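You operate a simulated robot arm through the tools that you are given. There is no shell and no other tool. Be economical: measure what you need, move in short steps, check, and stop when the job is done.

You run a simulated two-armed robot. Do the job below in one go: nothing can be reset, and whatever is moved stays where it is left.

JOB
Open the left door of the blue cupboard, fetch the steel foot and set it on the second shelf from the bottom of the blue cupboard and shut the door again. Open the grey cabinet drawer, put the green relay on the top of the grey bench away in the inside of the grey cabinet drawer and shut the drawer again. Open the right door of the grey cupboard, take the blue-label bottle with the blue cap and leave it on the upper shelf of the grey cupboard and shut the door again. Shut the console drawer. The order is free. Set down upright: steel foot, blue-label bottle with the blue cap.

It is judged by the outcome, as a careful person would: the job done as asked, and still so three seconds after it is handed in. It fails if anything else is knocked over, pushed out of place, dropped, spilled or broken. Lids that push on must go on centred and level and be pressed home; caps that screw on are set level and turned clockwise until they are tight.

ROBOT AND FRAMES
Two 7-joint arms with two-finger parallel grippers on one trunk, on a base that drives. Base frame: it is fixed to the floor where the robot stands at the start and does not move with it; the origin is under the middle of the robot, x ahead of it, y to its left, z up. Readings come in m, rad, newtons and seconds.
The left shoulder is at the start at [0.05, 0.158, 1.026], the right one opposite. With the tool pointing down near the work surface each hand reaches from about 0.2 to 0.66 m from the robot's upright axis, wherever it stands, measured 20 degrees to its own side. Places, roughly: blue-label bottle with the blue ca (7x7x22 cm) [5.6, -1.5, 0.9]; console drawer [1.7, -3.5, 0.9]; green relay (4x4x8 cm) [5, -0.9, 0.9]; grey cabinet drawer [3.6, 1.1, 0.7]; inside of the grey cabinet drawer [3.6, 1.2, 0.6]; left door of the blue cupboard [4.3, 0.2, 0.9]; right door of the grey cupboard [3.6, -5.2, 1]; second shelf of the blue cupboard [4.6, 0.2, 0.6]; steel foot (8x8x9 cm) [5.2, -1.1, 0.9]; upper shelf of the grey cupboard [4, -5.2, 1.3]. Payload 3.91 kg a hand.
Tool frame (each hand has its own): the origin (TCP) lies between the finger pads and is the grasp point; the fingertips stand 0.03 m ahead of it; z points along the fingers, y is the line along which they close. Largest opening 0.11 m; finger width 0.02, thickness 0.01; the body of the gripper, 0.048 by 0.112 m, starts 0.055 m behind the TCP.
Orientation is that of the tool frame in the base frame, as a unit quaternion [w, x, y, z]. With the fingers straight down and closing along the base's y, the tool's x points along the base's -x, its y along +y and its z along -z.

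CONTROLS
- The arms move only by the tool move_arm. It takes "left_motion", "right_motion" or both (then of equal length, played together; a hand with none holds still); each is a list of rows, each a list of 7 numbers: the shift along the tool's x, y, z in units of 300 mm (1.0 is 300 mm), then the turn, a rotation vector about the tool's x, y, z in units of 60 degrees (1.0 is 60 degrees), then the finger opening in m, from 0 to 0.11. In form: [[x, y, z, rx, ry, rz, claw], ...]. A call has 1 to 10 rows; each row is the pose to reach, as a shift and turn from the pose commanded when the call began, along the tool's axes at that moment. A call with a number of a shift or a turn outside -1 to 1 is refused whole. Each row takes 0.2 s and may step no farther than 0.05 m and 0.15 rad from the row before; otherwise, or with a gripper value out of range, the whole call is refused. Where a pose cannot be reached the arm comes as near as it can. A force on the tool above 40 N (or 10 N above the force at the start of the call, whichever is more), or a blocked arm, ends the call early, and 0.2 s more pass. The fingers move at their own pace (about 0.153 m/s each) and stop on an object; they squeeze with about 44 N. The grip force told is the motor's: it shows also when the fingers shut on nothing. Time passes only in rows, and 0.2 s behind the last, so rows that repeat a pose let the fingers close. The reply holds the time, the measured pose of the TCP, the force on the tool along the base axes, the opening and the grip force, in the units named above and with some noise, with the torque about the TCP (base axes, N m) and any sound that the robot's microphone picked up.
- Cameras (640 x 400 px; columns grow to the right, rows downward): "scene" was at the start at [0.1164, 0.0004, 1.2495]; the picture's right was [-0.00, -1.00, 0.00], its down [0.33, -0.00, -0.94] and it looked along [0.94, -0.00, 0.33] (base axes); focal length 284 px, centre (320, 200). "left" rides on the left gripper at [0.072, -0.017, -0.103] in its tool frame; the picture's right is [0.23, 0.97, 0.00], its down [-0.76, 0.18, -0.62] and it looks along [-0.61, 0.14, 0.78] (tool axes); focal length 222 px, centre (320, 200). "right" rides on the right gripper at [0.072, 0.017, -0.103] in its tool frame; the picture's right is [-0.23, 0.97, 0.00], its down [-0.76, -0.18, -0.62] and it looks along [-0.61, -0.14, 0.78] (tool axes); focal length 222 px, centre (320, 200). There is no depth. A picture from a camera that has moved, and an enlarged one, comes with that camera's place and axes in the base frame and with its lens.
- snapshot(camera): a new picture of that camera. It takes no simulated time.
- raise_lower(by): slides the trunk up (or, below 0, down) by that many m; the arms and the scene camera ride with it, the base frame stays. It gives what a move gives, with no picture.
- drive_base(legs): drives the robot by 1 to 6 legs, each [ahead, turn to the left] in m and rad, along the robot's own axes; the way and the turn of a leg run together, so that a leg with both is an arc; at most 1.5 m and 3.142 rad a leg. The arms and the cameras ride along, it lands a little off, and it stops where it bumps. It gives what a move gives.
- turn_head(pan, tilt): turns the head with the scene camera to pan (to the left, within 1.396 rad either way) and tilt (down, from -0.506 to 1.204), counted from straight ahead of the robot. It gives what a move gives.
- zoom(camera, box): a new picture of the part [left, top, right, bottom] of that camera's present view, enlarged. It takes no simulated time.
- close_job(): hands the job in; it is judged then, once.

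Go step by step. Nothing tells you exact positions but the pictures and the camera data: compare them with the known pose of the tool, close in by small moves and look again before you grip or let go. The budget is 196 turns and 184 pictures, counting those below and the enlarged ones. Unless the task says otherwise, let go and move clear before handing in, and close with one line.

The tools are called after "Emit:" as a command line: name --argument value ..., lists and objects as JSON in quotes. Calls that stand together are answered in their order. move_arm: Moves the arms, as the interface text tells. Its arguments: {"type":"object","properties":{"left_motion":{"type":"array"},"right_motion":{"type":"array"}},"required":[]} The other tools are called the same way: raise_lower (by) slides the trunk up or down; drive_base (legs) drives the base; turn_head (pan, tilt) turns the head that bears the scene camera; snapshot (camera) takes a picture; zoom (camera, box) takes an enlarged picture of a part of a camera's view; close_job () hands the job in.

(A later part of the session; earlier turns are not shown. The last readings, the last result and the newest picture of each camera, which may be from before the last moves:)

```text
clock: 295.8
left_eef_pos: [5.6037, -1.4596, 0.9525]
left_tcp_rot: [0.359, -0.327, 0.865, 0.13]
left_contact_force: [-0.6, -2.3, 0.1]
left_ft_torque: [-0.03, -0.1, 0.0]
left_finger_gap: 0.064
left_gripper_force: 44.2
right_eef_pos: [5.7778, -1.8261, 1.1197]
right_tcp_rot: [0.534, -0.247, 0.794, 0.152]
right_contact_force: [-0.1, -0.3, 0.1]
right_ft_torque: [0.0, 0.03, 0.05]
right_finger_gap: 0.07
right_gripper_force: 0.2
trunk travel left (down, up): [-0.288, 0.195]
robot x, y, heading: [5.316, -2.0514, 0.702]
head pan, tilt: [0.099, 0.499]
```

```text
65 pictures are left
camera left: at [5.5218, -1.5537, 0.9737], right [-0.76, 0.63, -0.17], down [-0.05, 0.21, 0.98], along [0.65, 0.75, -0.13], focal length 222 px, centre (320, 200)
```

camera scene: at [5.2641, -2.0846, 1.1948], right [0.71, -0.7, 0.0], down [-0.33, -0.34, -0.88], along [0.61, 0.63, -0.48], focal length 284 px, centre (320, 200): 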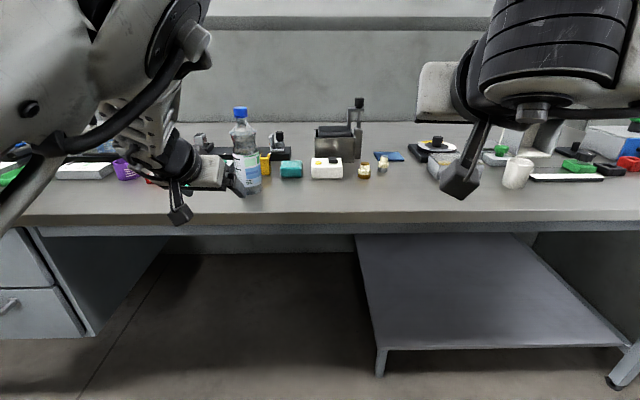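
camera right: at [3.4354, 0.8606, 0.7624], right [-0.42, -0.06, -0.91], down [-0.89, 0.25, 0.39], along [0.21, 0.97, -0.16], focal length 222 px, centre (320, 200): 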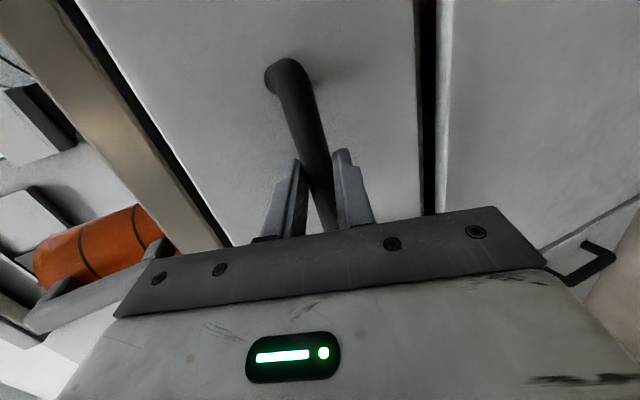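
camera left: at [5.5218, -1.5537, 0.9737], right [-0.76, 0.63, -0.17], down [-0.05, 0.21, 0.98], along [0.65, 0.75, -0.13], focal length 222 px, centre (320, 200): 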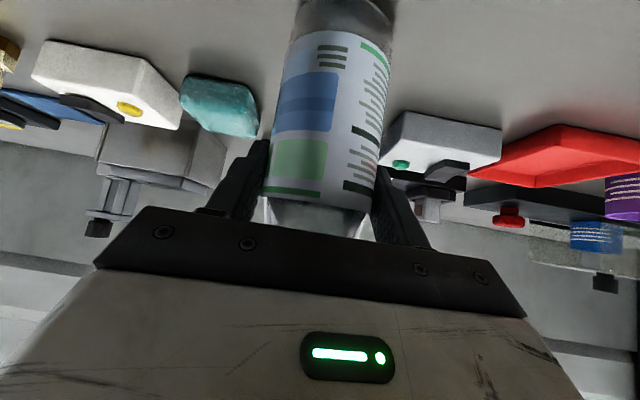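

Gripped firmly. I lift with the trunk, back away from the bench, and turn right to look for the way to the grey cupboard.

Emit:
raise_lower --by 0.15

Emit:
drive_base --legs '[[-0.3, 0], [0, -1.9]]'

Emit:
turn_head --pan 0 --tilt 0.25

Emit:
snapshot --camera "scene"

Emit:
turn_head --pan -0.9 --tilt 0.25

Emit:
snapshot --camera "scene"

```text
clock: 297.5
left_eef_pos: [5.6032, -1.458, 1.1017]
left_tcp_rot: [0.358, -0.326, 0.866, 0.128]
left_contact_force: [0.2, 0.1, -5.4]
left_ft_torque: [-0.01, 0.02, -0.02]
left_finger_gap: 0.0644
left_gripper_force: 43.9
right_eef_pos: [5.779, -1.8255, 1.27]
right_tcp_rot: [0.533, -0.247, 0.795, 0.152]
right_contact_force: [0.3, -0.4, -1.0]
right_ft_torque: [-0.03, -0.01, 0.02]
right_finger_gap: 0.0702
right_gripper_force: 0.1
trunk travel left (down, up): [-0.438, 0.045]
robot x, y, heading: [5.3179, -2.0566, 0.7]
head pan, tilt: [0.099, 0.499]
```

```text
clock: 304.2
left_eef_pos: [5.5386, -2.7283, 1.1014]
left_tcp_rot: [0.309, 0.528, 0.759, -0.222]
left_contact_force: [0.7, -0.2, -5.4]
left_ft_torque: [0.03, -0.03, 0.01]
left_finger_gap: 0.0643
left_gripper_force: 44.2
right_eef_pos: [5.1336, -2.759, 1.2708]
right_tcp_rot: [0.427, 0.515, 0.654, -0.353]
right_contact_force: [0.2, -0.1, 0.4]
right_ft_torque: [-0.01, -0.02, -0.02]
right_finger_gap: 0.0698
right_gripper_force: 0.0
trunk travel left (down, up): [-0.438, 0.045]
robot x, y, heading: [5.0869, -2.2475, -1.245]
head pan, tilt: [0.099, 0.499]
```

```text
clock: 305.0
left_eef_pos: [5.5385, -2.7284, 1.0999]
left_tcp_rot: [0.31, 0.528, 0.76, -0.221]
left_contact_force: [0.0, 0.1, -4.6]
left_ft_torque: [0.05, 0.0, 0.0]
left_finger_gap: 0.0639
left_gripper_force: 43.8
right_eef_pos: [5.1329, -2.7606, 1.27]
right_tcp_rot: [0.427, 0.514, 0.654, -0.353]
right_contact_force: [-0.1, -0.2, 0.2]
right_ft_torque: [-0.01, -0.01, -0.03]
right_finger_gap: 0.0699
right_gripper_force: 0.2
trunk travel left (down, up): [-0.438, 0.045]
robot x, y, heading: [5.0845, -2.2476, -1.242]
head pan, tilt: [0.0, 0.25]
```

```text
64 pictures are left
camera scene: at [5.1296, -2.3715, 1.3677], right [-0.95, -0.32, 0.0], down [-0.08, 0.23, -0.97], along [0.31, -0.92, -0.25], focal length 284 px, centre (320, 200)
```

scene: 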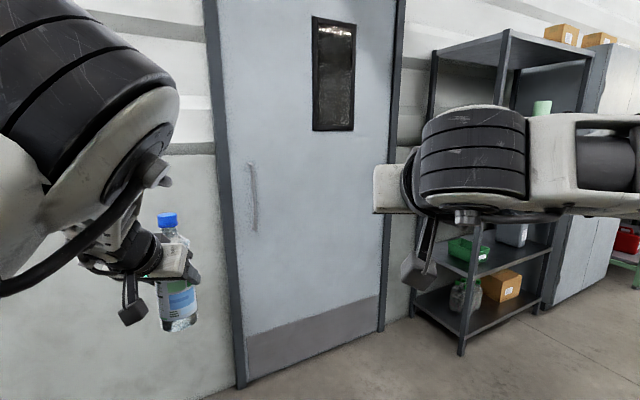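

```text
clock: 306.2
left_eef_pos: [5.5388, -2.7273, 1.1017]
left_tcp_rot: [0.31, 0.528, 0.759, -0.222]
left_contact_force: [0.8, -0.3, -5.1]
left_ft_torque: [0.05, 0.03, 0.0]
left_finger_gap: 0.064
left_gripper_force: 43.7
right_eef_pos: [5.1335, -2.7602, 1.2691]
right_tcp_rot: [0.426, 0.516, 0.654, -0.354]
right_contact_force: [0.5, -0.4, -0.1]
right_ft_torque: [-0.02, -0.01, -0.02]
right_finger_gap: 0.0699
right_gripper_force: 0.0
trunk travel left (down, up): [-0.438, 0.045]
robot x, y, heading: [5.0868, -2.2434, -1.236]
head pan, tilt: [-0.901, 0.25]
```

```text
63 pictures are left
camera scene: at [5.049, -2.3618, 1.3678], right [-0.84, 0.54, 0.0], down [0.13, 0.21, -0.97], along [-0.52, -0.82, -0.25], focal length 284 px, centre (320, 200)
```

scene: 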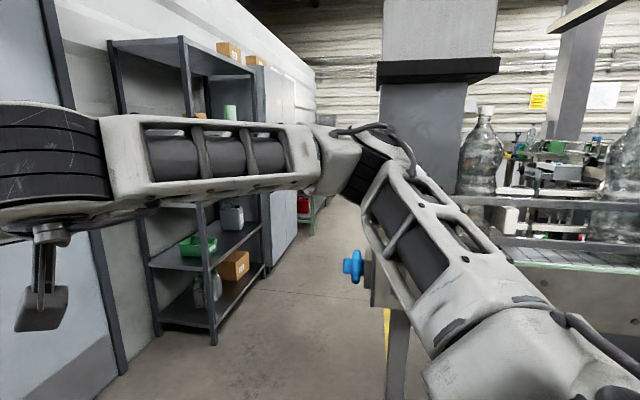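

There is a lane between the end wall (door, rack, grey cupboard) and the conveyor. I move to the lane's middle (u≈5.83), turn along it and look again before entering.

Emit:
drive_base --legs '[[0.71, 0], [0, -1.116]]'

Emit:
turn_head --pan 0 --tilt 0.35

Emit:
snapshot --camera "scene"

```text
clock: 312.9
left_eef_pos: [5.0701, -3.5411, 1.1002]
left_tcp_rot: [0.142, 0.854, 0.357, -0.353]
left_contact_force: [0.0, 0.7, -5.1]
left_ft_torque: [0.02, -0.05, 0.0]
left_finger_gap: 0.0642
left_gripper_force: 44.1
right_eef_pos: [4.8705, -3.1869, 1.2703]
right_tcp_rot: [0.17, 0.786, 0.274, -0.528]
right_contact_force: [-1.1, 1.4, 0.6]
right_ft_torque: [0.02, 0.01, 0.03]
right_finger_gap: 0.0703
right_gripper_force: 0.0
trunk travel left (down, up): [-0.438, 0.045]
robot x, y, heading: [5.3169, -2.9257, -2.373]
head pan, tilt: [-0.901, 0.25]
```

```text
clock: 314.1
left_eef_pos: [5.0706, -3.5402, 1.1028]
left_tcp_rot: [0.141, 0.853, 0.357, -0.353]
left_contact_force: [1.0, -0.1, -5.7]
left_ft_torque: [0.03, -0.02, 0.03]
left_finger_gap: 0.0639
left_gripper_force: 43.8
right_eef_pos: [4.87, -3.1868, 1.2704]
right_tcp_rot: [0.169, 0.786, 0.274, -0.527]
right_contact_force: [0.2, -0.3, -0.3]
right_ft_torque: [-0.01, 0.0, -0.02]
right_finger_gap: 0.07
right_gripper_force: 0.1
trunk travel left (down, up): [-0.438, 0.045]
robot x, y, heading: [5.3122, -2.9218, -2.377]
head pan, tilt: [0.0, 0.351]
```

```text
62 pictures are left
camera scene: at [5.2202, -3.0193, 1.3584], right [-0.69, 0.72, 0.0], down [0.25, 0.24, -0.94], along [-0.68, -0.65, -0.34], focal length 284 px, centre (320, 200)
```

scene: 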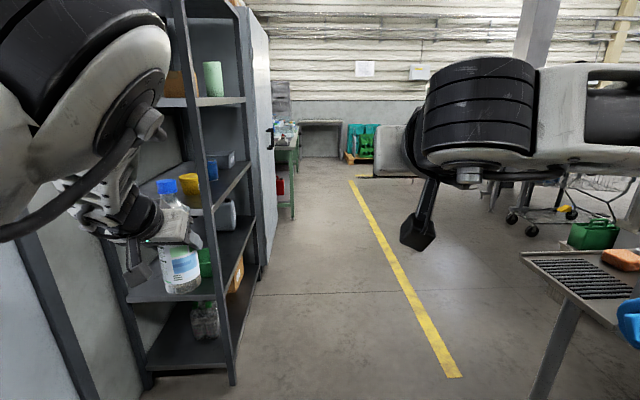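

The lane ahead is clear and wide on the right. I steer to (u 5.45, v −0.70) in front of the grey cupboard and turn to face it.

Emit:
drive_base --legs '[[0, -0.134], [1.2, 0], [1.22, 0], [0, 1.726]]'

Emit:
turn_head --pan -0.1 --tilt 0.2

Emit:
snapshot --camera "scene"

```text
clock: 330.9
left_eef_pos: [3.9661, -4.5931, 1.1023]
left_tcp_rot: [0.353, 0.342, 0.859, -0.146]
left_contact_force: [0.4, 0.5, -5.5]
left_ft_torque: [0.02, 0.04, -0.02]
left_finger_gap: 0.064
left_gripper_force: 44.8
right_eef_pos: [3.618, -4.8002, 1.2703]
right_tcp_rot: [0.496, 0.353, 0.754, -0.247]
right_contact_force: [0.2, 0.7, 0.6]
right_ft_torque: [0.0, -0.02, -0.02]
right_finger_gap: 0.0698
right_gripper_force: 0.1
trunk travel left (down, up): [-0.438, 0.045]
robot x, y, heading: [3.3456, -4.3641, -0.782]
head pan, tilt: [0.0, 0.351]
```

```text
clock: 331.6
left_eef_pos: [3.9665, -4.5919, 1.0994]
left_tcp_rot: [0.351, 0.341, 0.86, -0.145]
left_contact_force: [0.1, -0.3, -5.1]
left_ft_torque: [0.04, 0.04, -0.01]
left_finger_gap: 0.0638
left_gripper_force: 43.6
right_eef_pos: [3.6172, -4.801, 1.2703]
right_tcp_rot: [0.497, 0.353, 0.753, -0.247]
right_contact_force: [1.0, 0.9, -0.2]
right_ft_torque: [0.0, -0.03, 0.01]
right_finger_gap: 0.0702
right_gripper_force: 0.1
trunk travel left (down, up): [-0.438, 0.045]
robot x, y, heading: [3.3498, -4.3571, -0.777]
head pan, tilt: [-0.099, 0.201]
```

```text
61 pictures are left
camera scene: at [3.4356, -4.4602, 1.3723], right [-0.77, -0.64, 0.0], down [-0.13, 0.15, -0.98], along [0.62, -0.76, -0.2], focal length 284 px, centre (320, 200)
```

scene: 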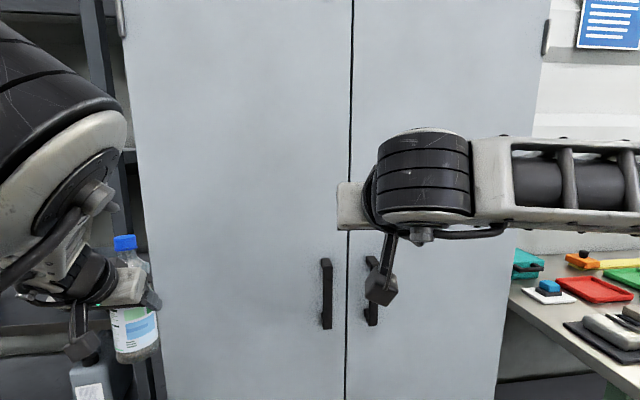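

Grey cupboard doors with two vertical handles near the seam; the right door's handle is at about v −0.91, z 0.93–1.11. I bring the right hand down in front of it.

Emit:
move_arm --right_motion '[[0.08, -0.03, 0.08, 0, 0, 0, 0.07], [0.16, -0.06, 0.17, 0, 0, 0, 0.07], [0.24, -0.09, 0.26, 0, 0, 0, 0.07], [0.32, -0.12, 0.35, 0, 0, 0, 0.07], [0.4, -0.15, 0.44, 0, 0, 0, 0.07], [0.48, -0.18, 0.53, 0, 0, 0, 0.07], [0.543, -0.198, 0.613, 0, 0, 0, 0.07]]'

Emit:
snapshot --camera "right"

Emit:
snapshot --camera "scene"

```text
clock: 333.1
left_eef_pos: [3.9676, -4.5921, 1.1024]
left_tcp_rot: [0.352, 0.342, 0.859, -0.147]
left_contact_force: [0.2, 0.0, -5.9]
left_ft_torque: [0.04, 0.06, 0.0]
left_finger_gap: 0.0641
left_gripper_force: 43.4
right_eef_pos: [3.6364, -4.9227, 1.0498]
right_tcp_rot: [0.496, 0.353, 0.754, -0.248]
right_contact_force: [0.2, 0.6, -0.2]
right_ft_torque: [-0.01, 0.01, -0.02]
right_finger_gap: 0.0698
right_gripper_force: 0.1
trunk travel left (down, up): [-0.438, 0.045]
robot x, y, heading: [3.3477, -4.3589, -0.78]
head pan, tilt: [-0.099, 0.201]
```

```text
60 pictures are left
camera right: at [3.5709, -4.8187, 1.0224], right [0.82, 0.55, 0.19], down [-0.3, 0.12, 0.95], along [0.5, -0.83, 0.26], focal length 222 px, centre (320, 200)
```

right: 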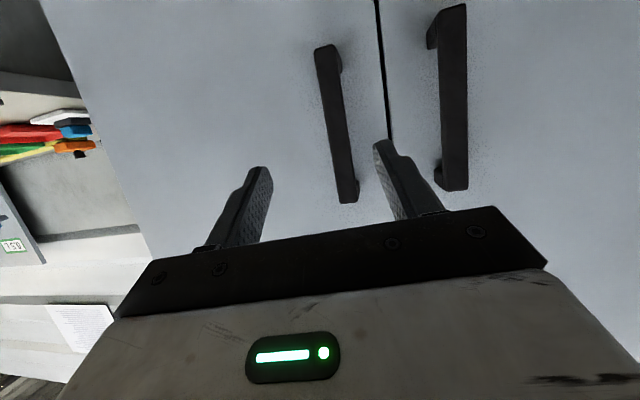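

```text
59 pictures are left
camera scene: at [3.4361, -4.4599, 1.3724], right [-0.77, -0.64, 0.0], down [-0.13, 0.15, -0.98], along [0.62, -0.76, -0.2], focal length 284 px, centre (320, 200)
```

scene: 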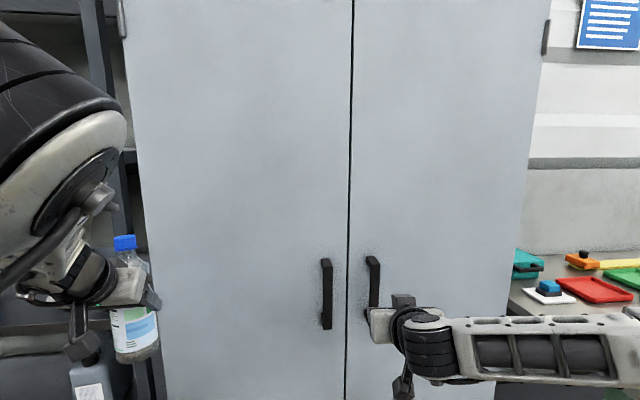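

Handle bar triangulated at (u 6.17, v −0.907), between the fingers. I advance and grip.

Emit:
move_arm --right_motion '[[-0.015, 0.015, 0.1, 0, 0, 0, 0.06], [-0.03, 0.03, 0.2, 0, 0, 0, 0.06], [-0.045, 0.04, 0.29, 0, 0, 0, 0.06], [-0.05, 0.045, 0.355, 0, 0, 0, 0.06], [-0.05, 0.045, 0.355, 0, 0, 0, 0.03], [-0.05, 0.045, 0.355, 0, 0, 0, 0], [-0.05, 0.045, 0.355, 0, 0, 0, 0]]'

Emit:
snapshot --camera "right"

```text
clock: 334.8
left_eef_pos: [3.9673, -4.5933, 1.1006]
left_tcp_rot: [0.351, 0.342, 0.859, -0.146]
left_contact_force: [-1.0, 0.1, -5.3]
left_ft_torque: [0.03, 0.02, 0.03]
left_finger_gap: 0.064
left_gripper_force: 43.8
right_eef_pos: [3.712, -4.9961, 1.0205]
right_tcp_rot: [0.497, 0.353, 0.754, -0.244]
right_contact_force: [4.5, 2.9, -1.9]
right_ft_torque: [0.8, -1.18, 0.53]
right_finger_gap: 0.0228
right_gripper_force: 45.1
trunk travel left (down, up): [-0.438, 0.045]
robot x, y, heading: [3.3483, -4.3625, -0.781]
head pan, tilt: [-0.099, 0.201]
```

```text
58 pictures are left
camera right: at [3.647, -4.8908, 0.9938], right [0.81, 0.55, 0.19], down [-0.3, 0.12, 0.95], along [0.5, -0.83, 0.26], focal length 222 px, centre (320, 200)
```

right: 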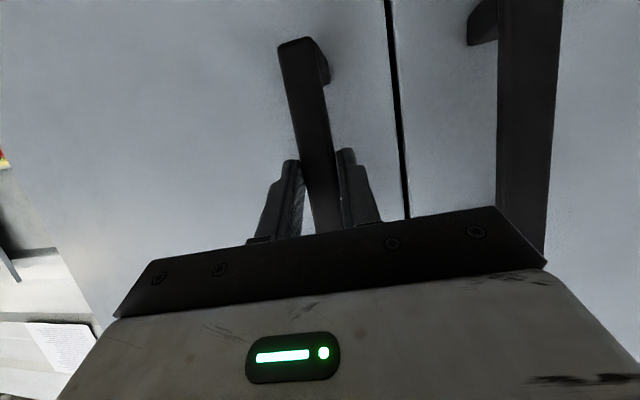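

Gripped. I pull along the arc about the right-hand hinge (v≈−1.31), turning the hand with the door.

Emit:
move_arm --right_motion '[[0.053, -0.037, -0.126, -0.07, -0.002, -0.03, 0], [0.105, -0.087, -0.247, -0.15, -0.003, -0.063, 0], [0.154, -0.152, -0.363, -0.235, -0.005, -0.098, 0], [0.201, -0.229, -0.471, -0.32, -0.007, -0.133, 0], [0.245, -0.317, -0.572, -0.405, -0.009, -0.168, 0], [0.285, -0.417, -0.663, -0.49, -0.01, -0.203, 0], [0.321, -0.527, -0.745, -0.575, -0.012, -0.239, 0]]'

Emit:
snapshot --camera "scene"

```text
clock: 335.2
left_eef_pos: [3.9678, -4.5927, 1.1001]
left_tcp_rot: [0.35, 0.342, 0.86, -0.146]
left_contact_force: [0.5, 1.2, -4.6]
left_ft_torque: [0.04, 0.07, -0.01]
left_finger_gap: 0.0641
left_gripper_force: 44.3
right_eef_pos: [3.686, -4.9773, 1.0233]
right_tcp_rot: [0.509, 0.355, 0.752, -0.223]
right_contact_force: [-3.2, -7.1, -4.6]
right_ft_torque: [-0.39, 0.66, 0.46]
right_finger_gap: 0.0237
right_gripper_force: 45.2
right hand out of reach, approached as far as the arm can: row 2
trunk travel left (down, up): [-0.438, 0.045]
robot x, y, heading: [3.3469, -4.361, -0.784]
head pan, tilt: [-0.099, 0.201]
stopped in row 2 (right hand): the force on the tool passed its limit at 90 N (the readings are from after the stop); the commanded pose is now the measured one
```

```text
57 pictures are left
camera scene: at [3.4363, -4.4598, 1.3723], right [-0.77, -0.63, 0.0], down [-0.13, 0.15, -0.98], along [0.62, -0.76, -0.2], focal length 284 px, centre (320, 200)
```

scene: 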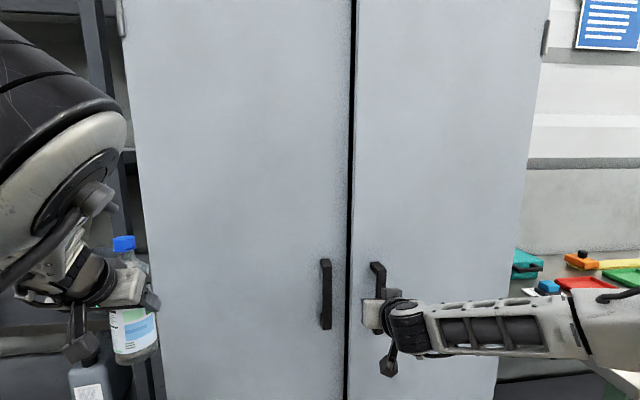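

The door has cracked open. I continue along the arc in smaller steps.

Emit:
move_arm --right_motion '[[0.03, -0.023, -0.073, -0.02, 0, -0.008, 0], [0.059, -0.051, -0.145, -0.06, 0.002, -0.025, 0], [0.087, -0.084, -0.216, -0.11, 0.003, -0.045, 0], [0.114, -0.121, -0.284, -0.16, 0.004, -0.066, 0], [0.141, -0.163, -0.35, -0.21, 0.005, -0.087, 0], [0.166, -0.209, -0.414, -0.26, 0.006, -0.108, 0], [0.19, -0.258, -0.475, -0.31, 0.008, -0.128, 0], [0.212, -0.312, -0.533, -0.36, 0.009, -0.149, 0]]'

Emit:
snapshot --camera "scene"

```text
clock: 336.2
left_eef_pos: [3.9658, -4.5949, 1.1006]
left_tcp_rot: [0.348, 0.343, 0.86, -0.145]
left_contact_force: [0.8, -0.2, -5.3]
left_ft_torque: [0.01, 0.04, -0.01]
left_finger_gap: 0.0642
left_gripper_force: 43.8
right_eef_pos: [3.6418, -4.9538, 1.0248]
right_tcp_rot: [0.498, 0.275, 0.794, -0.214]
right_contact_force: [-0.9, -4.1, 5.0]
right_ft_torque: [1.05, -0.75, 0.07]
right_finger_gap: 0.0247
right_gripper_force: 44.4
right hand out of reach, approached as far as the arm can: row 1, 2, 3, 4
trunk travel left (down, up): [-0.438, 0.045]
robot x, y, heading: [3.346, -4.3637, -0.784]
head pan, tilt: [-0.099, 0.201]
stopped in row 4 (right hand): the force on the tool passed its limit at 68 N (the readings are from after the stop); the commanded pose is now the measured one
```

```text
56 pictures are left
camera scene: at [3.4361, -4.4608, 1.3727], right [-0.77, -0.63, 0.0], down [-0.13, 0.15, -0.98], along [0.62, -0.76, -0.2], focal length 284 px, centre (320, 200)
```

scene: 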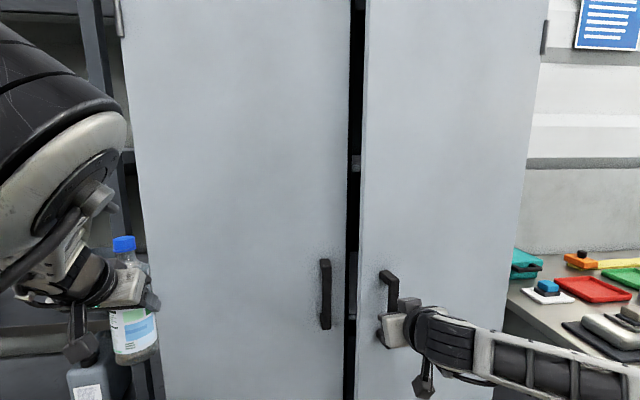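

The arm is at its limit; I use the base to pull the door a bit wider while holding the handle.

Emit:
drive_base --legs '[[-0.1, -0.06]]'

Emit:
snapshot --camera "scene"

```text
clock: 337.4
left_eef_pos: [3.8854, -4.5614, 1.0993]
left_tcp_rot: [0.343, 0.37, 0.849, -0.155]
left_contact_force: [1.3, -0.2, -5.4]
left_ft_torque: [0.05, 0.05, 0.02]
left_finger_gap: 0.0639
left_gripper_force: 44.8
right_eef_pos: [3.5299, -4.9144, 1.024]
right_tcp_rot: [0.486, 0.311, 0.781, -0.24]
right_contact_force: [-1.1, -0.1, -1.3]
right_ft_torque: [0.5, -0.63, -0.4]
right_finger_gap: 0.0251
right_gripper_force: 45.2
trunk travel left (down, up): [-0.438, 0.045]
robot x, y, heading: [3.277, -4.2893, -0.845]
head pan, tilt: [-0.099, 0.201]
stopped in leg 1: the force on the tool passed its limit at 48 N (the readings are from after the stop); the commanded pose is now the measured one
```

```text
55 pictures are left
camera scene: at [3.363, -4.3973, 1.3724], right [-0.81, -0.58, 0.0], down [-0.12, 0.16, -0.98], along [0.57, -0.8, -0.2], focal length 284 px, centre (320, 200)
```

scene: 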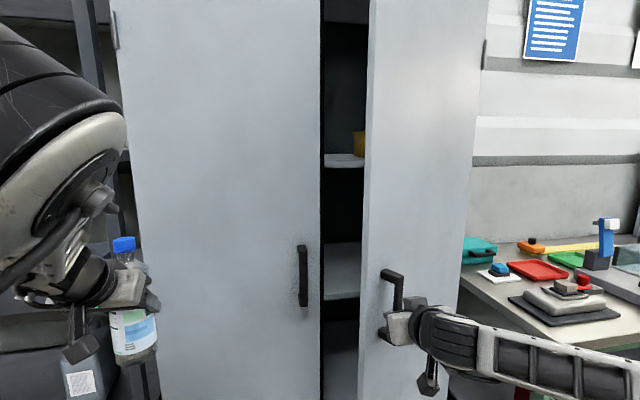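

Base pulling works: the door is now ~28° open. I repeat with backing and turning right.

Emit:
drive_base --legs '[[-0.08, -0.13]]'

Emit:
drive_base --legs '[[-0.05, -0.13]]'

Emit:
snapshot --camera "scene"

```text
clock: 338.3
left_eef_pos: [3.851, -4.5683, 1.0975]
left_tcp_rot: [0.339, 0.39, 0.84, -0.163]
left_contact_force: [-0.1, 0.5, -4.6]
left_ft_torque: [0.02, 0.02, -0.01]
left_finger_gap: 0.064
left_gripper_force: 44.3
right_eef_pos: [3.4793, -4.9056, 1.026]
right_tcp_rot: [0.479, 0.332, 0.773, -0.251]
right_contact_force: [0.0, -0.5, 0.0]
right_ft_torque: [0.0, 0.01, 0.02]
right_finger_gap: 0.0
right_gripper_force: 37.6
trunk travel left (down, up): [-0.438, 0.045]
robot x, y, heading: [3.2644, -4.2714, -0.894]
head pan, tilt: [-0.099, 0.201]
stopped in leg 1: the robot was blocked; the commanded pose is now the measured one
```

```text
clock: 339.2
left_eef_pos: [3.7798, -4.6032, 1.0977]
left_tcp_rot: [0.328, 0.445, 0.813, -0.185]
left_contact_force: [0.2, 0.2, -4.1]
left_ft_torque: [0.08, 0.04, 0.02]
left_finger_gap: 0.064
left_gripper_force: 43.7
right_eef_pos: [3.3673, -4.8885, 1.0253]
right_tcp_rot: [0.461, 0.381, 0.75, -0.281]
right_contact_force: [-1.1, 0.3, 0.0]
right_ft_torque: [-0.01, 0.04, 0.08]
right_finger_gap: 0.0002
right_gripper_force: 37.1
trunk travel left (down, up): [-0.438, 0.045]
robot x, y, heading: [3.2352, -4.2302, -1.026]
head pan, tilt: [-0.099, 0.201]
```

```text
54 pictures are left
camera scene: at [3.2961, -4.3472, 1.3725], right [-0.9, -0.43, 0.0], down [-0.09, 0.18, -0.98], along [0.42, -0.88, -0.2], focal length 284 px, centre (320, 200)
```

scene: 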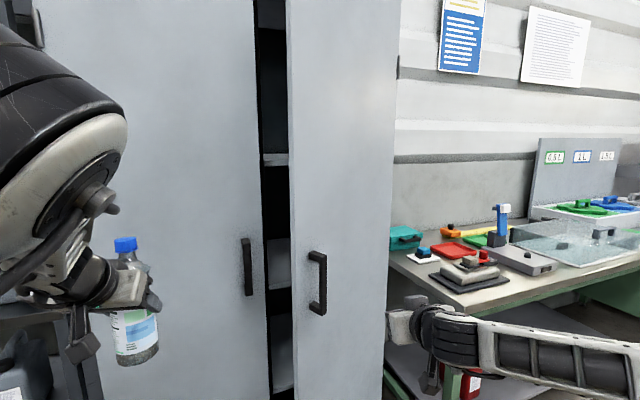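

The hand slipped off the handle with the door ~23° open. As with the first door, I'll push it open from inside: raise the hand above handle height, shift left and yaw it right, then face the cupboard squarely.

Emit:
move_arm --right_motion '[[-0.086, 0.055, -0.04, 0.097, 0.007, 0.044, 0], [-0.173, 0.11, -0.08, 0.194, 0.014, 0.089, 0], [-0.259, 0.165, -0.119, 0.291, 0.021, 0.133, 0], [-0.345, 0.22, -0.158, 0.389, 0.029, 0.177, 0], [-0.431, 0.276, -0.198, 0.486, 0.036, 0.221, 0], [-0.518, 0.331, -0.237, 0.583, 0.043, 0.266, 0], [-0.604, 0.386, -0.277, 0.68, 0.05, 0.31, 0]]'

Emit:
drive_base --legs '[[0, 0.241]]'

Emit:
snapshot --camera "scene"

Emit:
snapshot --camera "right"

```text
clock: 340.9
left_eef_pos: [3.78, -4.6025, 1.0961]
left_tcp_rot: [0.328, 0.444, 0.813, -0.186]
left_contact_force: [0.3, -0.1, -4.7]
left_ft_torque: [0.04, 0.04, 0.02]
left_finger_gap: 0.0638
left_gripper_force: 44.5
right_eef_pos: [3.4786, -4.8161, 1.2181]
right_tcp_rot: [0.317, 0.639, 0.547, -0.438]
right_contact_force: [0.8, -0.1, 0.6]
right_ft_torque: [-0.01, -0.01, 0.01]
right_finger_gap: 0.0
right_gripper_force: 38.0
trunk travel left (down, up): [-0.438, 0.045]
robot x, y, heading: [3.2331, -4.2306, -1.023]
head pan, tilt: [-0.099, 0.201]
```

```text
clock: 342.1
left_eef_pos: [3.8539, -4.4607, 1.0981]
left_tcp_rot: [0.348, 0.342, 0.861, -0.144]
left_contact_force: [-0.1, 0.4, -4.6]
left_ft_torque: [0.04, 0.0, -0.02]
left_finger_gap: 0.0639
left_gripper_force: 43.6
right_eef_pos: [3.6115, -4.7408, 1.2175]
right_tcp_rot: [0.371, 0.566, 0.621, -0.396]
right_contact_force: [0.6, 0.5, 0.4]
right_ft_torque: [-0.03, 0.0, -0.01]
right_finger_gap: 0.0
right_gripper_force: 37.2
trunk travel left (down, up): [-0.438, 0.045]
robot x, y, heading: [3.2352, -4.2288, -0.785]
head pan, tilt: [-0.099, 0.201]
```

```text
53 pictures are left
camera scene: at [3.3242, -4.3286, 1.3724], right [-0.77, -0.64, 0.0], down [-0.13, 0.15, -0.98], along [0.62, -0.76, -0.2], focal length 284 px, centre (320, 200)
```

scene: 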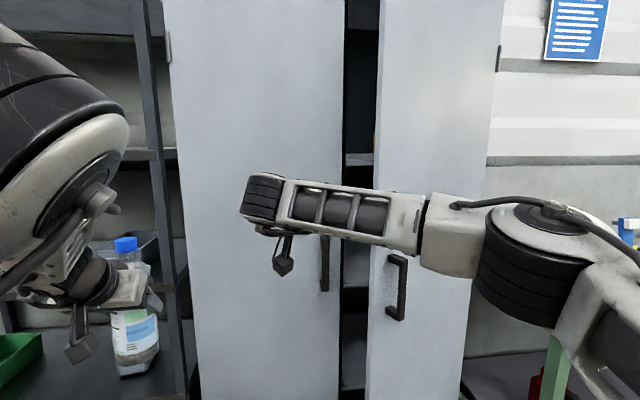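

```text
52 pictures are left
camera right: at [3.6216, -4.6174, 1.1925], right [0.99, -0.05, 0.13], down [-0.12, 0.25, 0.96], along [-0.08, -0.97, 0.24], focal length 222 px, centre (320, 200)
```

right: 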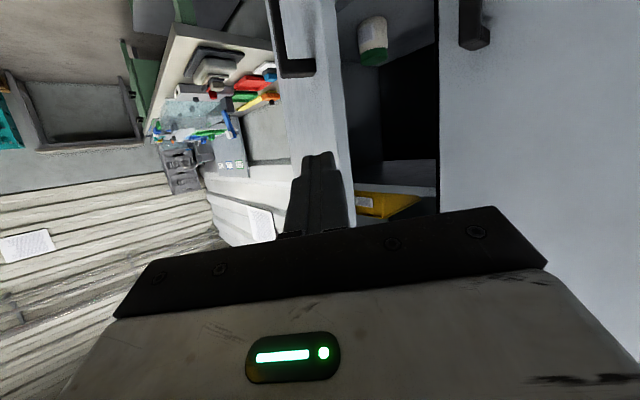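

The fingers need to go ~17 cm forward into the gap left of the door edge. I drive forward and check.

Emit:
drive_base --legs '[[0.17, 0]]'

Emit:
snapshot --camera "right"

```text
clock: 343.6
left_eef_pos: [3.9752, -4.5813, 1.0982]
left_tcp_rot: [0.347, 0.343, 0.861, -0.145]
left_contact_force: [0.2, 0.2, -4.5]
left_ft_torque: [0.01, 0.05, -0.02]
left_finger_gap: 0.0639
left_gripper_force: 43.9
right_eef_pos: [3.7311, -4.8621, 1.2169]
right_tcp_rot: [0.368, 0.568, 0.619, -0.397]
right_contact_force: [-0.1, -0.5, -0.8]
right_ft_torque: [-0.01, -0.04, -0.02]
right_finger_gap: 0.0
right_gripper_force: 37.5
trunk travel left (down, up): [-0.438, 0.045]
robot x, y, heading: [3.3592, -4.3468, -0.78]
head pan, tilt: [-0.099, 0.201]
```

```text
51 pictures are left
camera right: at [3.7414, -4.7391, 1.1922], right [0.99, -0.05, 0.13], down [-0.12, 0.25, 0.96], along [-0.08, -0.97, 0.24], focal length 222 px, centre (320, 200)
```

right: 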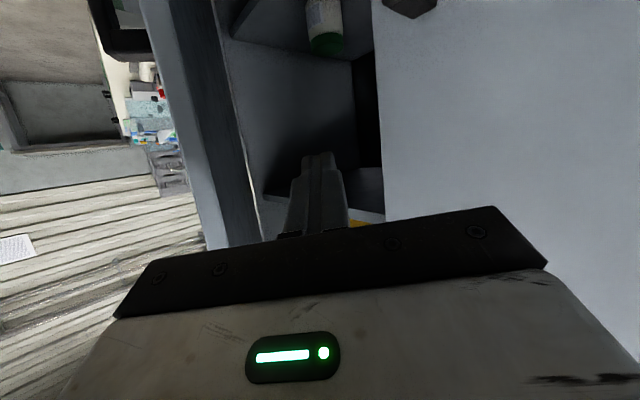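

Fingers are behind the door edge. I go slightly deeper and sweep toward −x to swing it open.

Emit:
move_arm --right_motion '[[0, 0, 0.08, 0, 0, 0, 0], [0, -0.08, 0.12, 0, 0, 0, 0], [0, -0.16, 0.12, 0, 0, 0, 0], [0, -0.24, 0.12, 0, 0, 0, 0], [0, -0.32, 0.12, 0, 0, 0, 0], [0, -0.4, 0.12, 0, 0, 0, 0], [0, -0.48, 0.12, 0, 0, 0, 0], [0, -0.56, 0.13, 0, 0, 0, 0], [0, -0.64, 0.14, 0, 0, 0, 0], [0, -0.72, 0.16, 0, 0, 0, 0]]'

Emit:
snapshot --camera "scene"

```text
clock: 345.0
left_eef_pos: [3.9734, -4.5785, 1.0957]
left_tcp_rot: [0.347, 0.342, 0.861, -0.144]
left_contact_force: [-0.2, -0.2, -5.0]
left_ft_torque: [0.06, 0.03, 0.01]
left_finger_gap: 0.064
left_gripper_force: 43.7
right_eef_pos: [3.6169, -4.8885, 1.211]
right_tcp_rot: [0.372, 0.558, 0.631, -0.389]
right_contact_force: [4.2, 13.1, 2.2]
right_ft_torque: [-0.16, 0.06, -0.14]
right_finger_gap: 0.0
right_gripper_force: 37.4
trunk travel left (down, up): [-0.438, 0.045]
robot x, y, heading: [3.3565, -4.3484, -0.779]
head pan, tilt: [-0.099, 0.201]
stopped in row 7 (right hand): the force on the tool passed its limit at 44 N (the readings are from after the stop); the commanded pose is now the measured one
```

```text
50 pictures are left
camera scene: at [3.4442, -4.4466, 1.3728], right [-0.77, -0.64, 0.0], down [-0.13, 0.15, -0.98], along [0.62, -0.76, -0.2], focal length 284 px, centre (320, 200)
```

scene: 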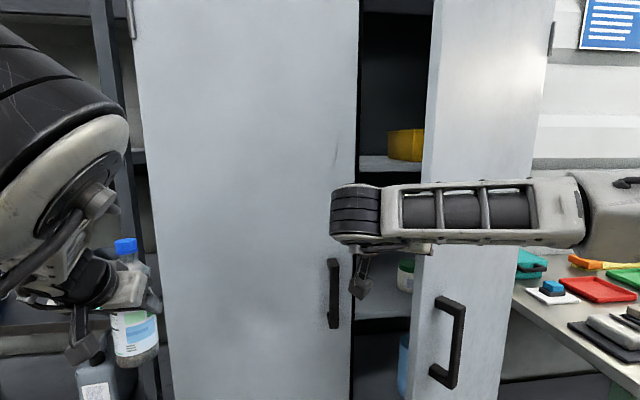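

Door ~45° open. As before, I back off slightly along the tool and continue sweeping.

Emit:
move_arm --right_motion '[[0, 0.02, -0.08, 0, 0, 0, 0], [0, -0.06, -0.1, 0, 0, 0, 0], [0, -0.14, -0.1, 0, 0, 0, 0], [0, -0.22, -0.1, 0, 0, 0, 0], [0, -0.3, -0.09, 0, 0, 0, 0], [0, -0.38, -0.07, 0, 0, 0, 0], [0, -0.45, -0.04, 0, 0, 0, 0], [0, -0.52, 0.0, 0, 0, 0, 0], [0, -0.59, 0.05, 0, 0, 0, 0]]'

Emit:
snapshot --camera "scene"

```text
clock: 346.5
left_eef_pos: [3.9735, -4.5764, 1.0972]
left_tcp_rot: [0.347, 0.342, 0.861, -0.145]
left_contact_force: [0.0, -1.0, -3.9]
left_ft_torque: [0.03, 0.04, 0.04]
left_finger_gap: 0.0638
left_gripper_force: 44.3
right_eef_pos: [3.504, -4.8723, 1.227]
right_tcp_rot: [0.372, 0.553, 0.636, -0.388]
right_contact_force: [-0.8, 21.0, 3.6]
right_ft_torque: [-0.27, -0.02, -0.23]
right_finger_gap: 0.0002
right_gripper_force: 37.8
trunk travel left (down, up): [-0.438, 0.045]
robot x, y, heading: [3.3581, -4.3485, -0.776]
head pan, tilt: [-0.099, 0.201]
stopped in row 7 (right hand): the force on the tool passed its limit at 47 N (the readings are from after the stop); the commanded pose is now the measured one
```

```text
49 pictures are left
camera scene: at [3.4441, -4.4442, 1.3729], right [-0.77, -0.64, 0.0], down [-0.13, 0.15, -0.98], along [0.62, -0.76, -0.2], focal length 284 px, centre (320, 200)
```

scene: 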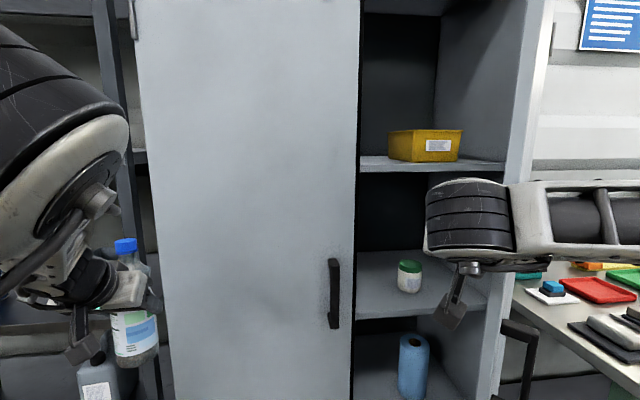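

Door is ~75° open; the upper shelf (z≈1.31) has a yellow box at the back and free room in front. I push the door further open to the right.

Emit:
move_arm --right_motion '[[0, -0.03, -0.03, 0, 0, 0, 0], [-0.02, -0.1, 0.02, 0, 0, 0, 0], [-0.04, -0.16, 0.08, 0, 0, 0, 0], [-0.06, -0.22, 0.14, 0, 0, 0, 0], [-0.08, -0.28, 0.2, 0, 0, 0, 0], [-0.1, -0.34, 0.26, 0, 0, 0, 0], [-0.12, -0.4, 0.32, 0, 0, 0, 0]]'

Emit:
turn_head --pan -0.5 --tilt 0.3

Emit:
snapshot --camera "scene"

```text
clock: 347.0
left_eef_pos: [3.9738, -4.5811, 1.0953]
left_tcp_rot: [0.346, 0.343, 0.862, -0.143]
left_contact_force: [0.1, -1.9, -4.5]
left_ft_torque: [0.04, 0.06, 0.04]
left_finger_gap: 0.064
left_gripper_force: 43.9
right_eef_pos: [3.4868, -4.878, 1.2246]
right_tcp_rot: [0.365, 0.554, 0.642, -0.385]
right_contact_force: [0.2, -0.4, -0.1]
right_ft_torque: [-0.01, -0.02, -0.01]
right_finger_gap: 0.0003
right_gripper_force: 37.8
trunk travel left (down, up): [-0.438, 0.045]
robot x, y, heading: [3.3518, -4.348, -0.781]
head pan, tilt: [-0.099, 0.201]
stopped in row 2 (right hand): the force on the tool passed its limit at 48 N (the readings are from after the stop); the commanded pose is now the measured one
```

```text
clock: 347.9
left_eef_pos: [3.9736, -4.5797, 1.0959]
left_tcp_rot: [0.347, 0.343, 0.861, -0.143]
left_contact_force: [-0.3, -0.9, -4.8]
left_ft_torque: [0.04, 0.08, -0.01]
left_finger_gap: 0.0642
left_gripper_force: 44.0
right_eef_pos: [3.4865, -4.8763, 1.2252]
right_tcp_rot: [0.366, 0.553, 0.642, -0.384]
right_contact_force: [1.3, -0.3, -0.8]
right_ft_torque: [0.04, -0.01, 0.02]
right_finger_gap: 0.0
right_gripper_force: 37.6
trunk travel left (down, up): [-0.438, 0.045]
robot x, y, heading: [3.3555, -4.3475, -0.784]
head pan, tilt: [-0.499, 0.3]
```

```text
48 pictures are left
camera scene: at [3.4122, -4.4656, 1.3631], right [-0.96, -0.29, 0.0], down [-0.09, 0.28, -0.96], along [0.27, -0.92, -0.3], focal length 284 px, centre (320, 200)
```

scene: 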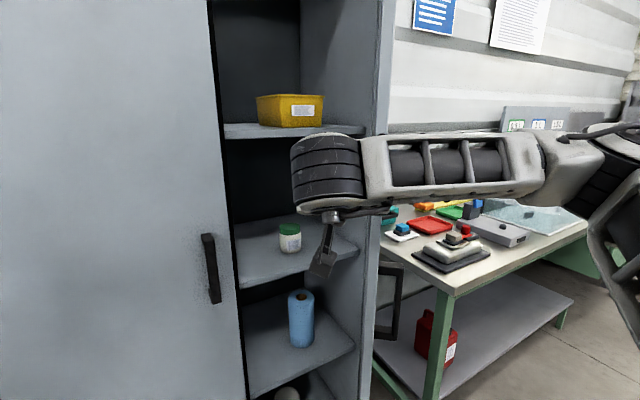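

The door is actually ~48° open. I seat the fingers deeper behind it and then swing it by turning the base to the right.

Emit:
move_arm --right_motion '[[0, 0.08, 0, 0, 0, 0, 0], [0, 0.12, 0.1, 0, 0, 0, 0], [0, 0.12, 0.2, 0, 0, 0, 0], [0, 0.1, 0.28, 0, 0, 0, 0]]'

Emit:
drive_base --legs '[[0, -0.25]]'

Emit:
snapshot --camera "scene"

```text
clock: 348.9
left_eef_pos: [3.9736, -4.5791, 1.0962]
left_tcp_rot: [0.348, 0.342, 0.861, -0.144]
left_contact_force: [0.3, 0.1, -4.9]
left_ft_torque: [0.02, 0.04, 0.05]
left_finger_gap: 0.064
left_gripper_force: 44.1
right_eef_pos: [3.5187, -4.9503, 1.1851]
right_tcp_rot: [0.366, 0.553, 0.642, -0.385]
right_contact_force: [-0.7, -0.5, 0.5]
right_ft_torque: [-0.01, -0.02, 0.01]
right_finger_gap: 0.0
right_gripper_force: 37.5
trunk travel left (down, up): [-0.438, 0.045]
robot x, y, heading: [3.3578, -4.347, -0.777]
head pan, tilt: [-0.499, 0.3]
```

```text
clock: 350.1
left_eef_pos: [3.8981, -4.7253, 1.0979]
left_tcp_rot: [0.326, 0.448, 0.812, -0.186]
left_contact_force: [-1.3, 0.2, -5.2]
left_ft_torque: [0.04, 0.03, 0.04]
left_finger_gap: 0.0639
left_gripper_force: 43.5
right_eef_pos: [3.3639, -4.9707, 1.1853]
right_tcp_rot: [0.314, 0.63, 0.568, -0.427]
right_contact_force: [-0.2, 0.5, -0.4]
right_ft_torque: [0.01, 0.01, 0.02]
right_finger_gap: 0.0002
right_gripper_force: 37.8
trunk travel left (down, up): [-0.438, 0.045]
robot x, y, heading: [3.3567, -4.3519, -1.032]
head pan, tilt: [-0.499, 0.3]
```

```text
47 pictures are left
camera scene: at [3.3806, -4.4758, 1.3631], right [-1.0, -0.04, 0.0], down [-0.01, 0.3, -0.96], along [0.04, -0.95, -0.3], focal length 284 px, centre (320, 200)
```

scene: 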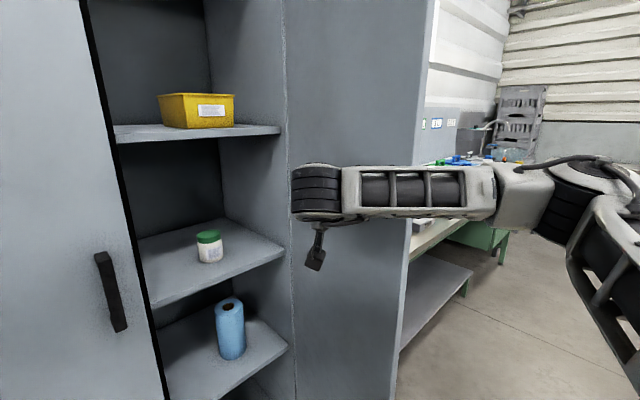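

Now the door is about 76° open. One more right turn to open it fully.

Emit:
drive_base --legs '[[0, -0.22]]'

Emit:
snapshot --camera "scene"

```text
clock: 351.3
left_eef_pos: [3.8039, -4.8333, 1.0971]
left_tcp_rot: [0.304, 0.533, 0.758, -0.22]
left_contact_force: [0.0, -0.5, -4.4]
left_ft_torque: [0.07, 0.01, 0.02]
left_finger_gap: 0.064
left_gripper_force: 44.4
right_eef_pos: [3.2274, -4.9574, 1.1852]
right_tcp_rot: [0.267, 0.688, 0.496, -0.458]
right_contact_force: [-1.5, 0.1, -0.9]
right_ft_torque: [0.01, -0.05, 0.02]
right_finger_gap: 0.0004
right_gripper_force: 37.4
trunk travel left (down, up): [-0.438, 0.045]
robot x, y, heading: [3.3559, -4.3474, -1.249]
head pan, tilt: [-0.499, 0.3]
```

```text
46 pictures are left
camera scene: at [3.3522, -4.478, 1.3631], right [-0.98, 0.18, 0.0], down [0.05, 0.29, -0.96], along [-0.17, -0.94, -0.3], focal length 284 px, centre (320, 200)
```

scene: 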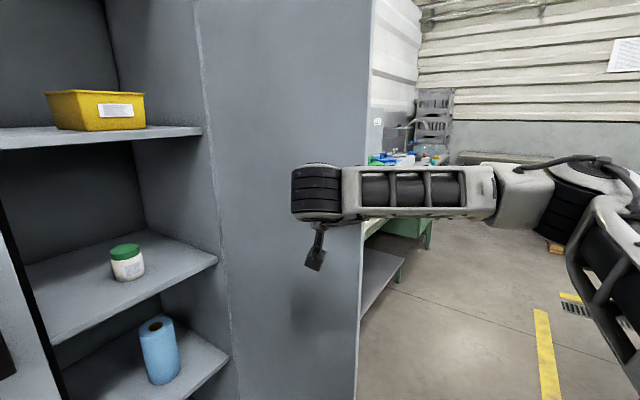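

The door is now ~84° open. I back up a bit for safety and raise the left hand with the bottle toward the upper-shelf height.

Emit:
drive_base --legs '[[-0.12, 0]]'

Emit:
raise_lower --by 0.044

Emit:
move_arm --left_motion '[[-0.07, 0, -0.072, 0, 0, 0, 0], [-0.14, 0, -0.143, 0, 0, 0, 0], [-0.21, 0, -0.215, 0, 0, 0, 0], [-0.28, 0, -0.287, 0, 0, 0, 0], [-0.35, 0, -0.359, 0, 0, 0, 0], [-0.42, 0, -0.43, 0, 0, 0, 0], [-0.49, 0, -0.502, 0, 0, 0, 0], [-0.56, 0, -0.574, 0, 0, 0, 0], [-0.63, 0, -0.645, 0, 0, 0, 0], [-0.7, 0, -0.717, 0, 0, 0, 0]]'

Emit:
turn_head --pan 0.2 --tilt 0.1

Emit:
snapshot --camera "scene"

```text
clock: 352.6
left_eef_pos: [3.7653, -4.7194, 1.0976]
left_tcp_rot: [0.304, 0.533, 0.758, -0.222]
left_contact_force: [-0.9, 0.2, -4.3]
left_ft_torque: [0.09, 0.0, 0.0]
left_finger_gap: 0.0639
left_gripper_force: 44.1
right_eef_pos: [3.191, -4.843, 1.1867]
right_tcp_rot: [0.268, 0.687, 0.496, -0.459]
right_contact_force: [0.0, 0.6, 0.3]
right_ft_torque: [0.04, -0.03, -0.01]
right_finger_gap: 0.0
right_gripper_force: 37.6
trunk travel left (down, up): [-0.438, 0.045]
robot x, y, heading: [3.32, -4.2347, -1.251]
head pan, tilt: [-0.499, 0.3]
```

```text
clock: 353.4
left_eef_pos: [3.7645, -4.7204, 1.14]
left_tcp_rot: [0.303, 0.534, 0.758, -0.221]
left_contact_force: [0.6, -0.1, -5.0]
left_ft_torque: [0.05, 0.01, -0.02]
left_finger_gap: 0.0638
left_gripper_force: 44.0
right_eef_pos: [3.1907, -4.8437, 1.2288]
right_tcp_rot: [0.266, 0.688, 0.496, -0.459]
right_contact_force: [0.3, 0.2, 0.0]
right_ft_torque: [-0.05, -0.02, 0.01]
right_finger_gap: 0.0
right_gripper_force: 37.9
trunk travel left (down, up): [-0.482, 0.001]
robot x, y, heading: [3.3153, -4.2338, -1.248]
head pan, tilt: [-0.499, 0.3]
```

```text
clock: 355.6
left_eef_pos: [3.7677, -4.7211, 1.439]
left_tcp_rot: [0.302, 0.536, 0.758, -0.22]
left_contact_force: [0.2, 0.2, -5.2]
left_ft_torque: [0.1, 0.04, 0.01]
left_finger_gap: 0.0641
left_gripper_force: 43.7
right_eef_pos: [3.1912, -4.8447, 1.23]
right_tcp_rot: [0.267, 0.687, 0.496, -0.459]
right_contact_force: [0.0, 0.6, 0.2]
right_ft_torque: [-0.01, -0.01, 0.0]
right_finger_gap: 0.0003
right_gripper_force: 37.8
trunk travel left (down, up): [-0.482, 0.001]
robot x, y, heading: [3.323, -4.2387, -1.252]
head pan, tilt: [-0.499, 0.3]
```

```text
clock: 356.7
left_eef_pos: [3.7697, -4.7178, 1.4412]
left_tcp_rot: [0.304, 0.533, 0.758, -0.221]
left_contact_force: [0.0, -0.5, -5.3]
left_ft_torque: [0.04, 0.01, 0.02]
left_finger_gap: 0.0641
left_gripper_force: 44.1
right_eef_pos: [3.191, -4.8446, 1.2292]
right_tcp_rot: [0.266, 0.687, 0.496, -0.459]
right_contact_force: [0.2, -0.6, 0.1]
right_ft_torque: [-0.02, -0.02, 0.01]
right_finger_gap: 0.0001
right_gripper_force: 37.4
trunk travel left (down, up): [-0.482, 0.001]
robot x, y, heading: [3.319, -4.236, -1.253]
head pan, tilt: [0.201, 0.099]
```

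```text
45 pictures are left
camera scene: at [3.3774, -4.3521, 1.4257], right [-0.87, -0.5, 0.0], down [-0.05, 0.09, -0.99], along [0.5, -0.86, -0.1], focal length 284 px, centre (320, 200)
```

scene: 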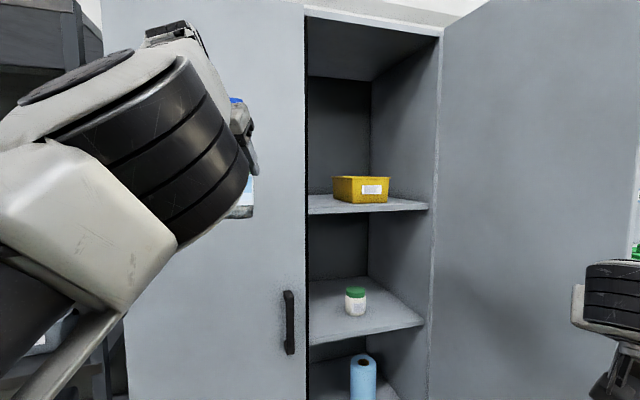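

The bottle is at placing height (base ~2.5 cm above the shelf). I advance while turning right in small arcs: the right hand pushes the door wider while the bottle comes toward the opening.

Emit:
drive_base --legs '[[0.12, -0.12]]'

Emit:
turn_head --pan 0.1 --tilt 0.25

Emit:
snapshot --camera "scene"

```text
clock: 358.0
left_eef_pos: [3.7386, -4.8874, 1.441]
left_tcp_rot: [0.29, 0.578, 0.724, -0.239]
left_contact_force: [-0.7, -0.5, -5.1]
left_ft_torque: [0.05, 0.02, 0.04]
left_finger_gap: 0.064
left_gripper_force: 44.3
right_eef_pos: [3.1494, -4.9416, 1.2288]
right_tcp_rot: [0.238, 0.717, 0.454, -0.474]
right_contact_force: [-0.5, 0.0, -1.1]
right_ft_torque: [-0.02, -0.05, -0.03]
right_finger_gap: 0.0
right_gripper_force: 37.8
trunk travel left (down, up): [-0.482, 0.001]
robot x, y, heading: [3.3454, -4.3489, -1.369]
head pan, tilt: [0.201, 0.099]
```

```text
clock: 358.7
left_eef_pos: [3.7396, -4.8859, 1.4402]
left_tcp_rot: [0.29, 0.578, 0.724, -0.239]
left_contact_force: [0.2, 0.9, -4.5]
left_ft_torque: [0.04, -0.03, 0.0]
left_finger_gap: 0.0639
left_gripper_force: 44.0
right_eef_pos: [3.1488, -4.941, 1.2296]
right_tcp_rot: [0.239, 0.716, 0.454, -0.474]
right_contact_force: [-0.2, -0.8, -0.1]
right_ft_torque: [-0.01, 0.01, -0.01]
right_finger_gap: 0.0001
right_gripper_force: 37.4
trunk travel left (down, up): [-0.482, 0.001]
robot x, y, heading: [3.3496, -4.3529, -1.376]
head pan, tilt: [0.099, 0.25]
```

```text
44 pictures are left
camera scene: at [3.3855, -4.4788, 1.4119], right [-0.96, -0.3, 0.0], down [-0.07, 0.24, -0.97], along [0.29, -0.93, -0.25], focal length 284 px, centre (320, 200)
```

scene: 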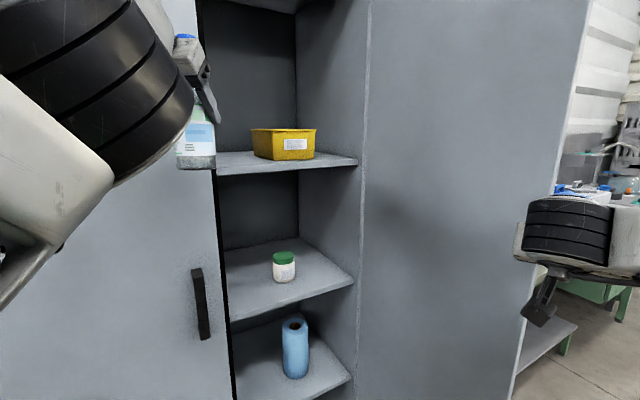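

The right hand sits right at the door's edge; I shift it inward (+u) so that it bears on the inner face, then continue the arc.

Emit:
move_arm --right_motion '[[0, 0.06, -0.08, 0, 0, 0, 0], [0, 0.16, -0.12, 0, 0, 0, 0], [0, 0.26, -0.12, 0, 0, 0, 0], [0, 0.36, -0.1, 0, 0, 0, 0], [0, 0.44, -0.08, 0, 0, 0, 0]]'

Emit:
drive_base --legs '[[0.1, -0.1]]'

Emit:
snapshot --camera "scene"

```text
clock: 359.9
left_eef_pos: [3.7395, -4.8867, 1.4413]
left_tcp_rot: [0.29, 0.578, 0.725, -0.238]
left_contact_force: [-0.6, 1.2, -5.6]
left_ft_torque: [0.13, 0.01, 0.03]
left_finger_gap: 0.064
left_gripper_force: 43.9
right_eef_pos: [3.2757, -4.9865, 1.229]
right_tcp_rot: [0.237, 0.717, 0.453, -0.475]
right_contact_force: [0.6, -0.3, -0.9]
right_ft_torque: [0.01, -0.01, -0.03]
right_finger_gap: 0.0001
right_gripper_force: 37.3
trunk travel left (down, up): [-0.482, 0.001]
robot x, y, heading: [3.3523, -4.3492, -1.371]
head pan, tilt: [0.099, 0.25]
```

```text
clock: 361.0
left_eef_pos: [3.6973, -5.0227, 1.4398]
left_tcp_rot: [0.276, 0.614, 0.694, -0.254]
left_contact_force: [-0.9, -0.7, -5.9]
left_ft_torque: [0.09, 0.0, 0.01]
left_finger_gap: 0.0641
left_gripper_force: 44.4
right_eef_pos: [3.2261, -5.0743, 1.2294]
right_tcp_rot: [0.214, 0.738, 0.417, -0.485]
right_contact_force: [-0.4, 0.2, -0.8]
right_ft_torque: [-0.01, 0.0, -0.02]
right_finger_gap: 0.0001
right_gripper_force: 37.8
trunk travel left (down, up): [-0.482, 0.001]
robot x, y, heading: [3.3627, -4.4491, -1.468]
head pan, tilt: [0.099, 0.25]
```

```text
43 pictures are left
camera scene: at [3.3869, -4.5819, 1.4118], right [-0.98, -0.2, 0.0], down [-0.05, 0.24, -0.97], along [0.19, -0.95, -0.25], focal length 284 px, centre (320, 200)
```

scene: 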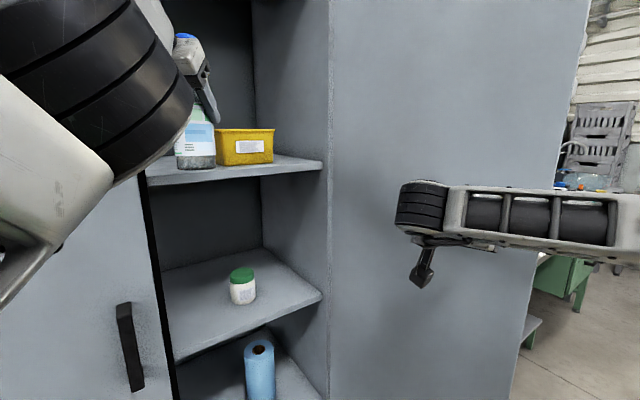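

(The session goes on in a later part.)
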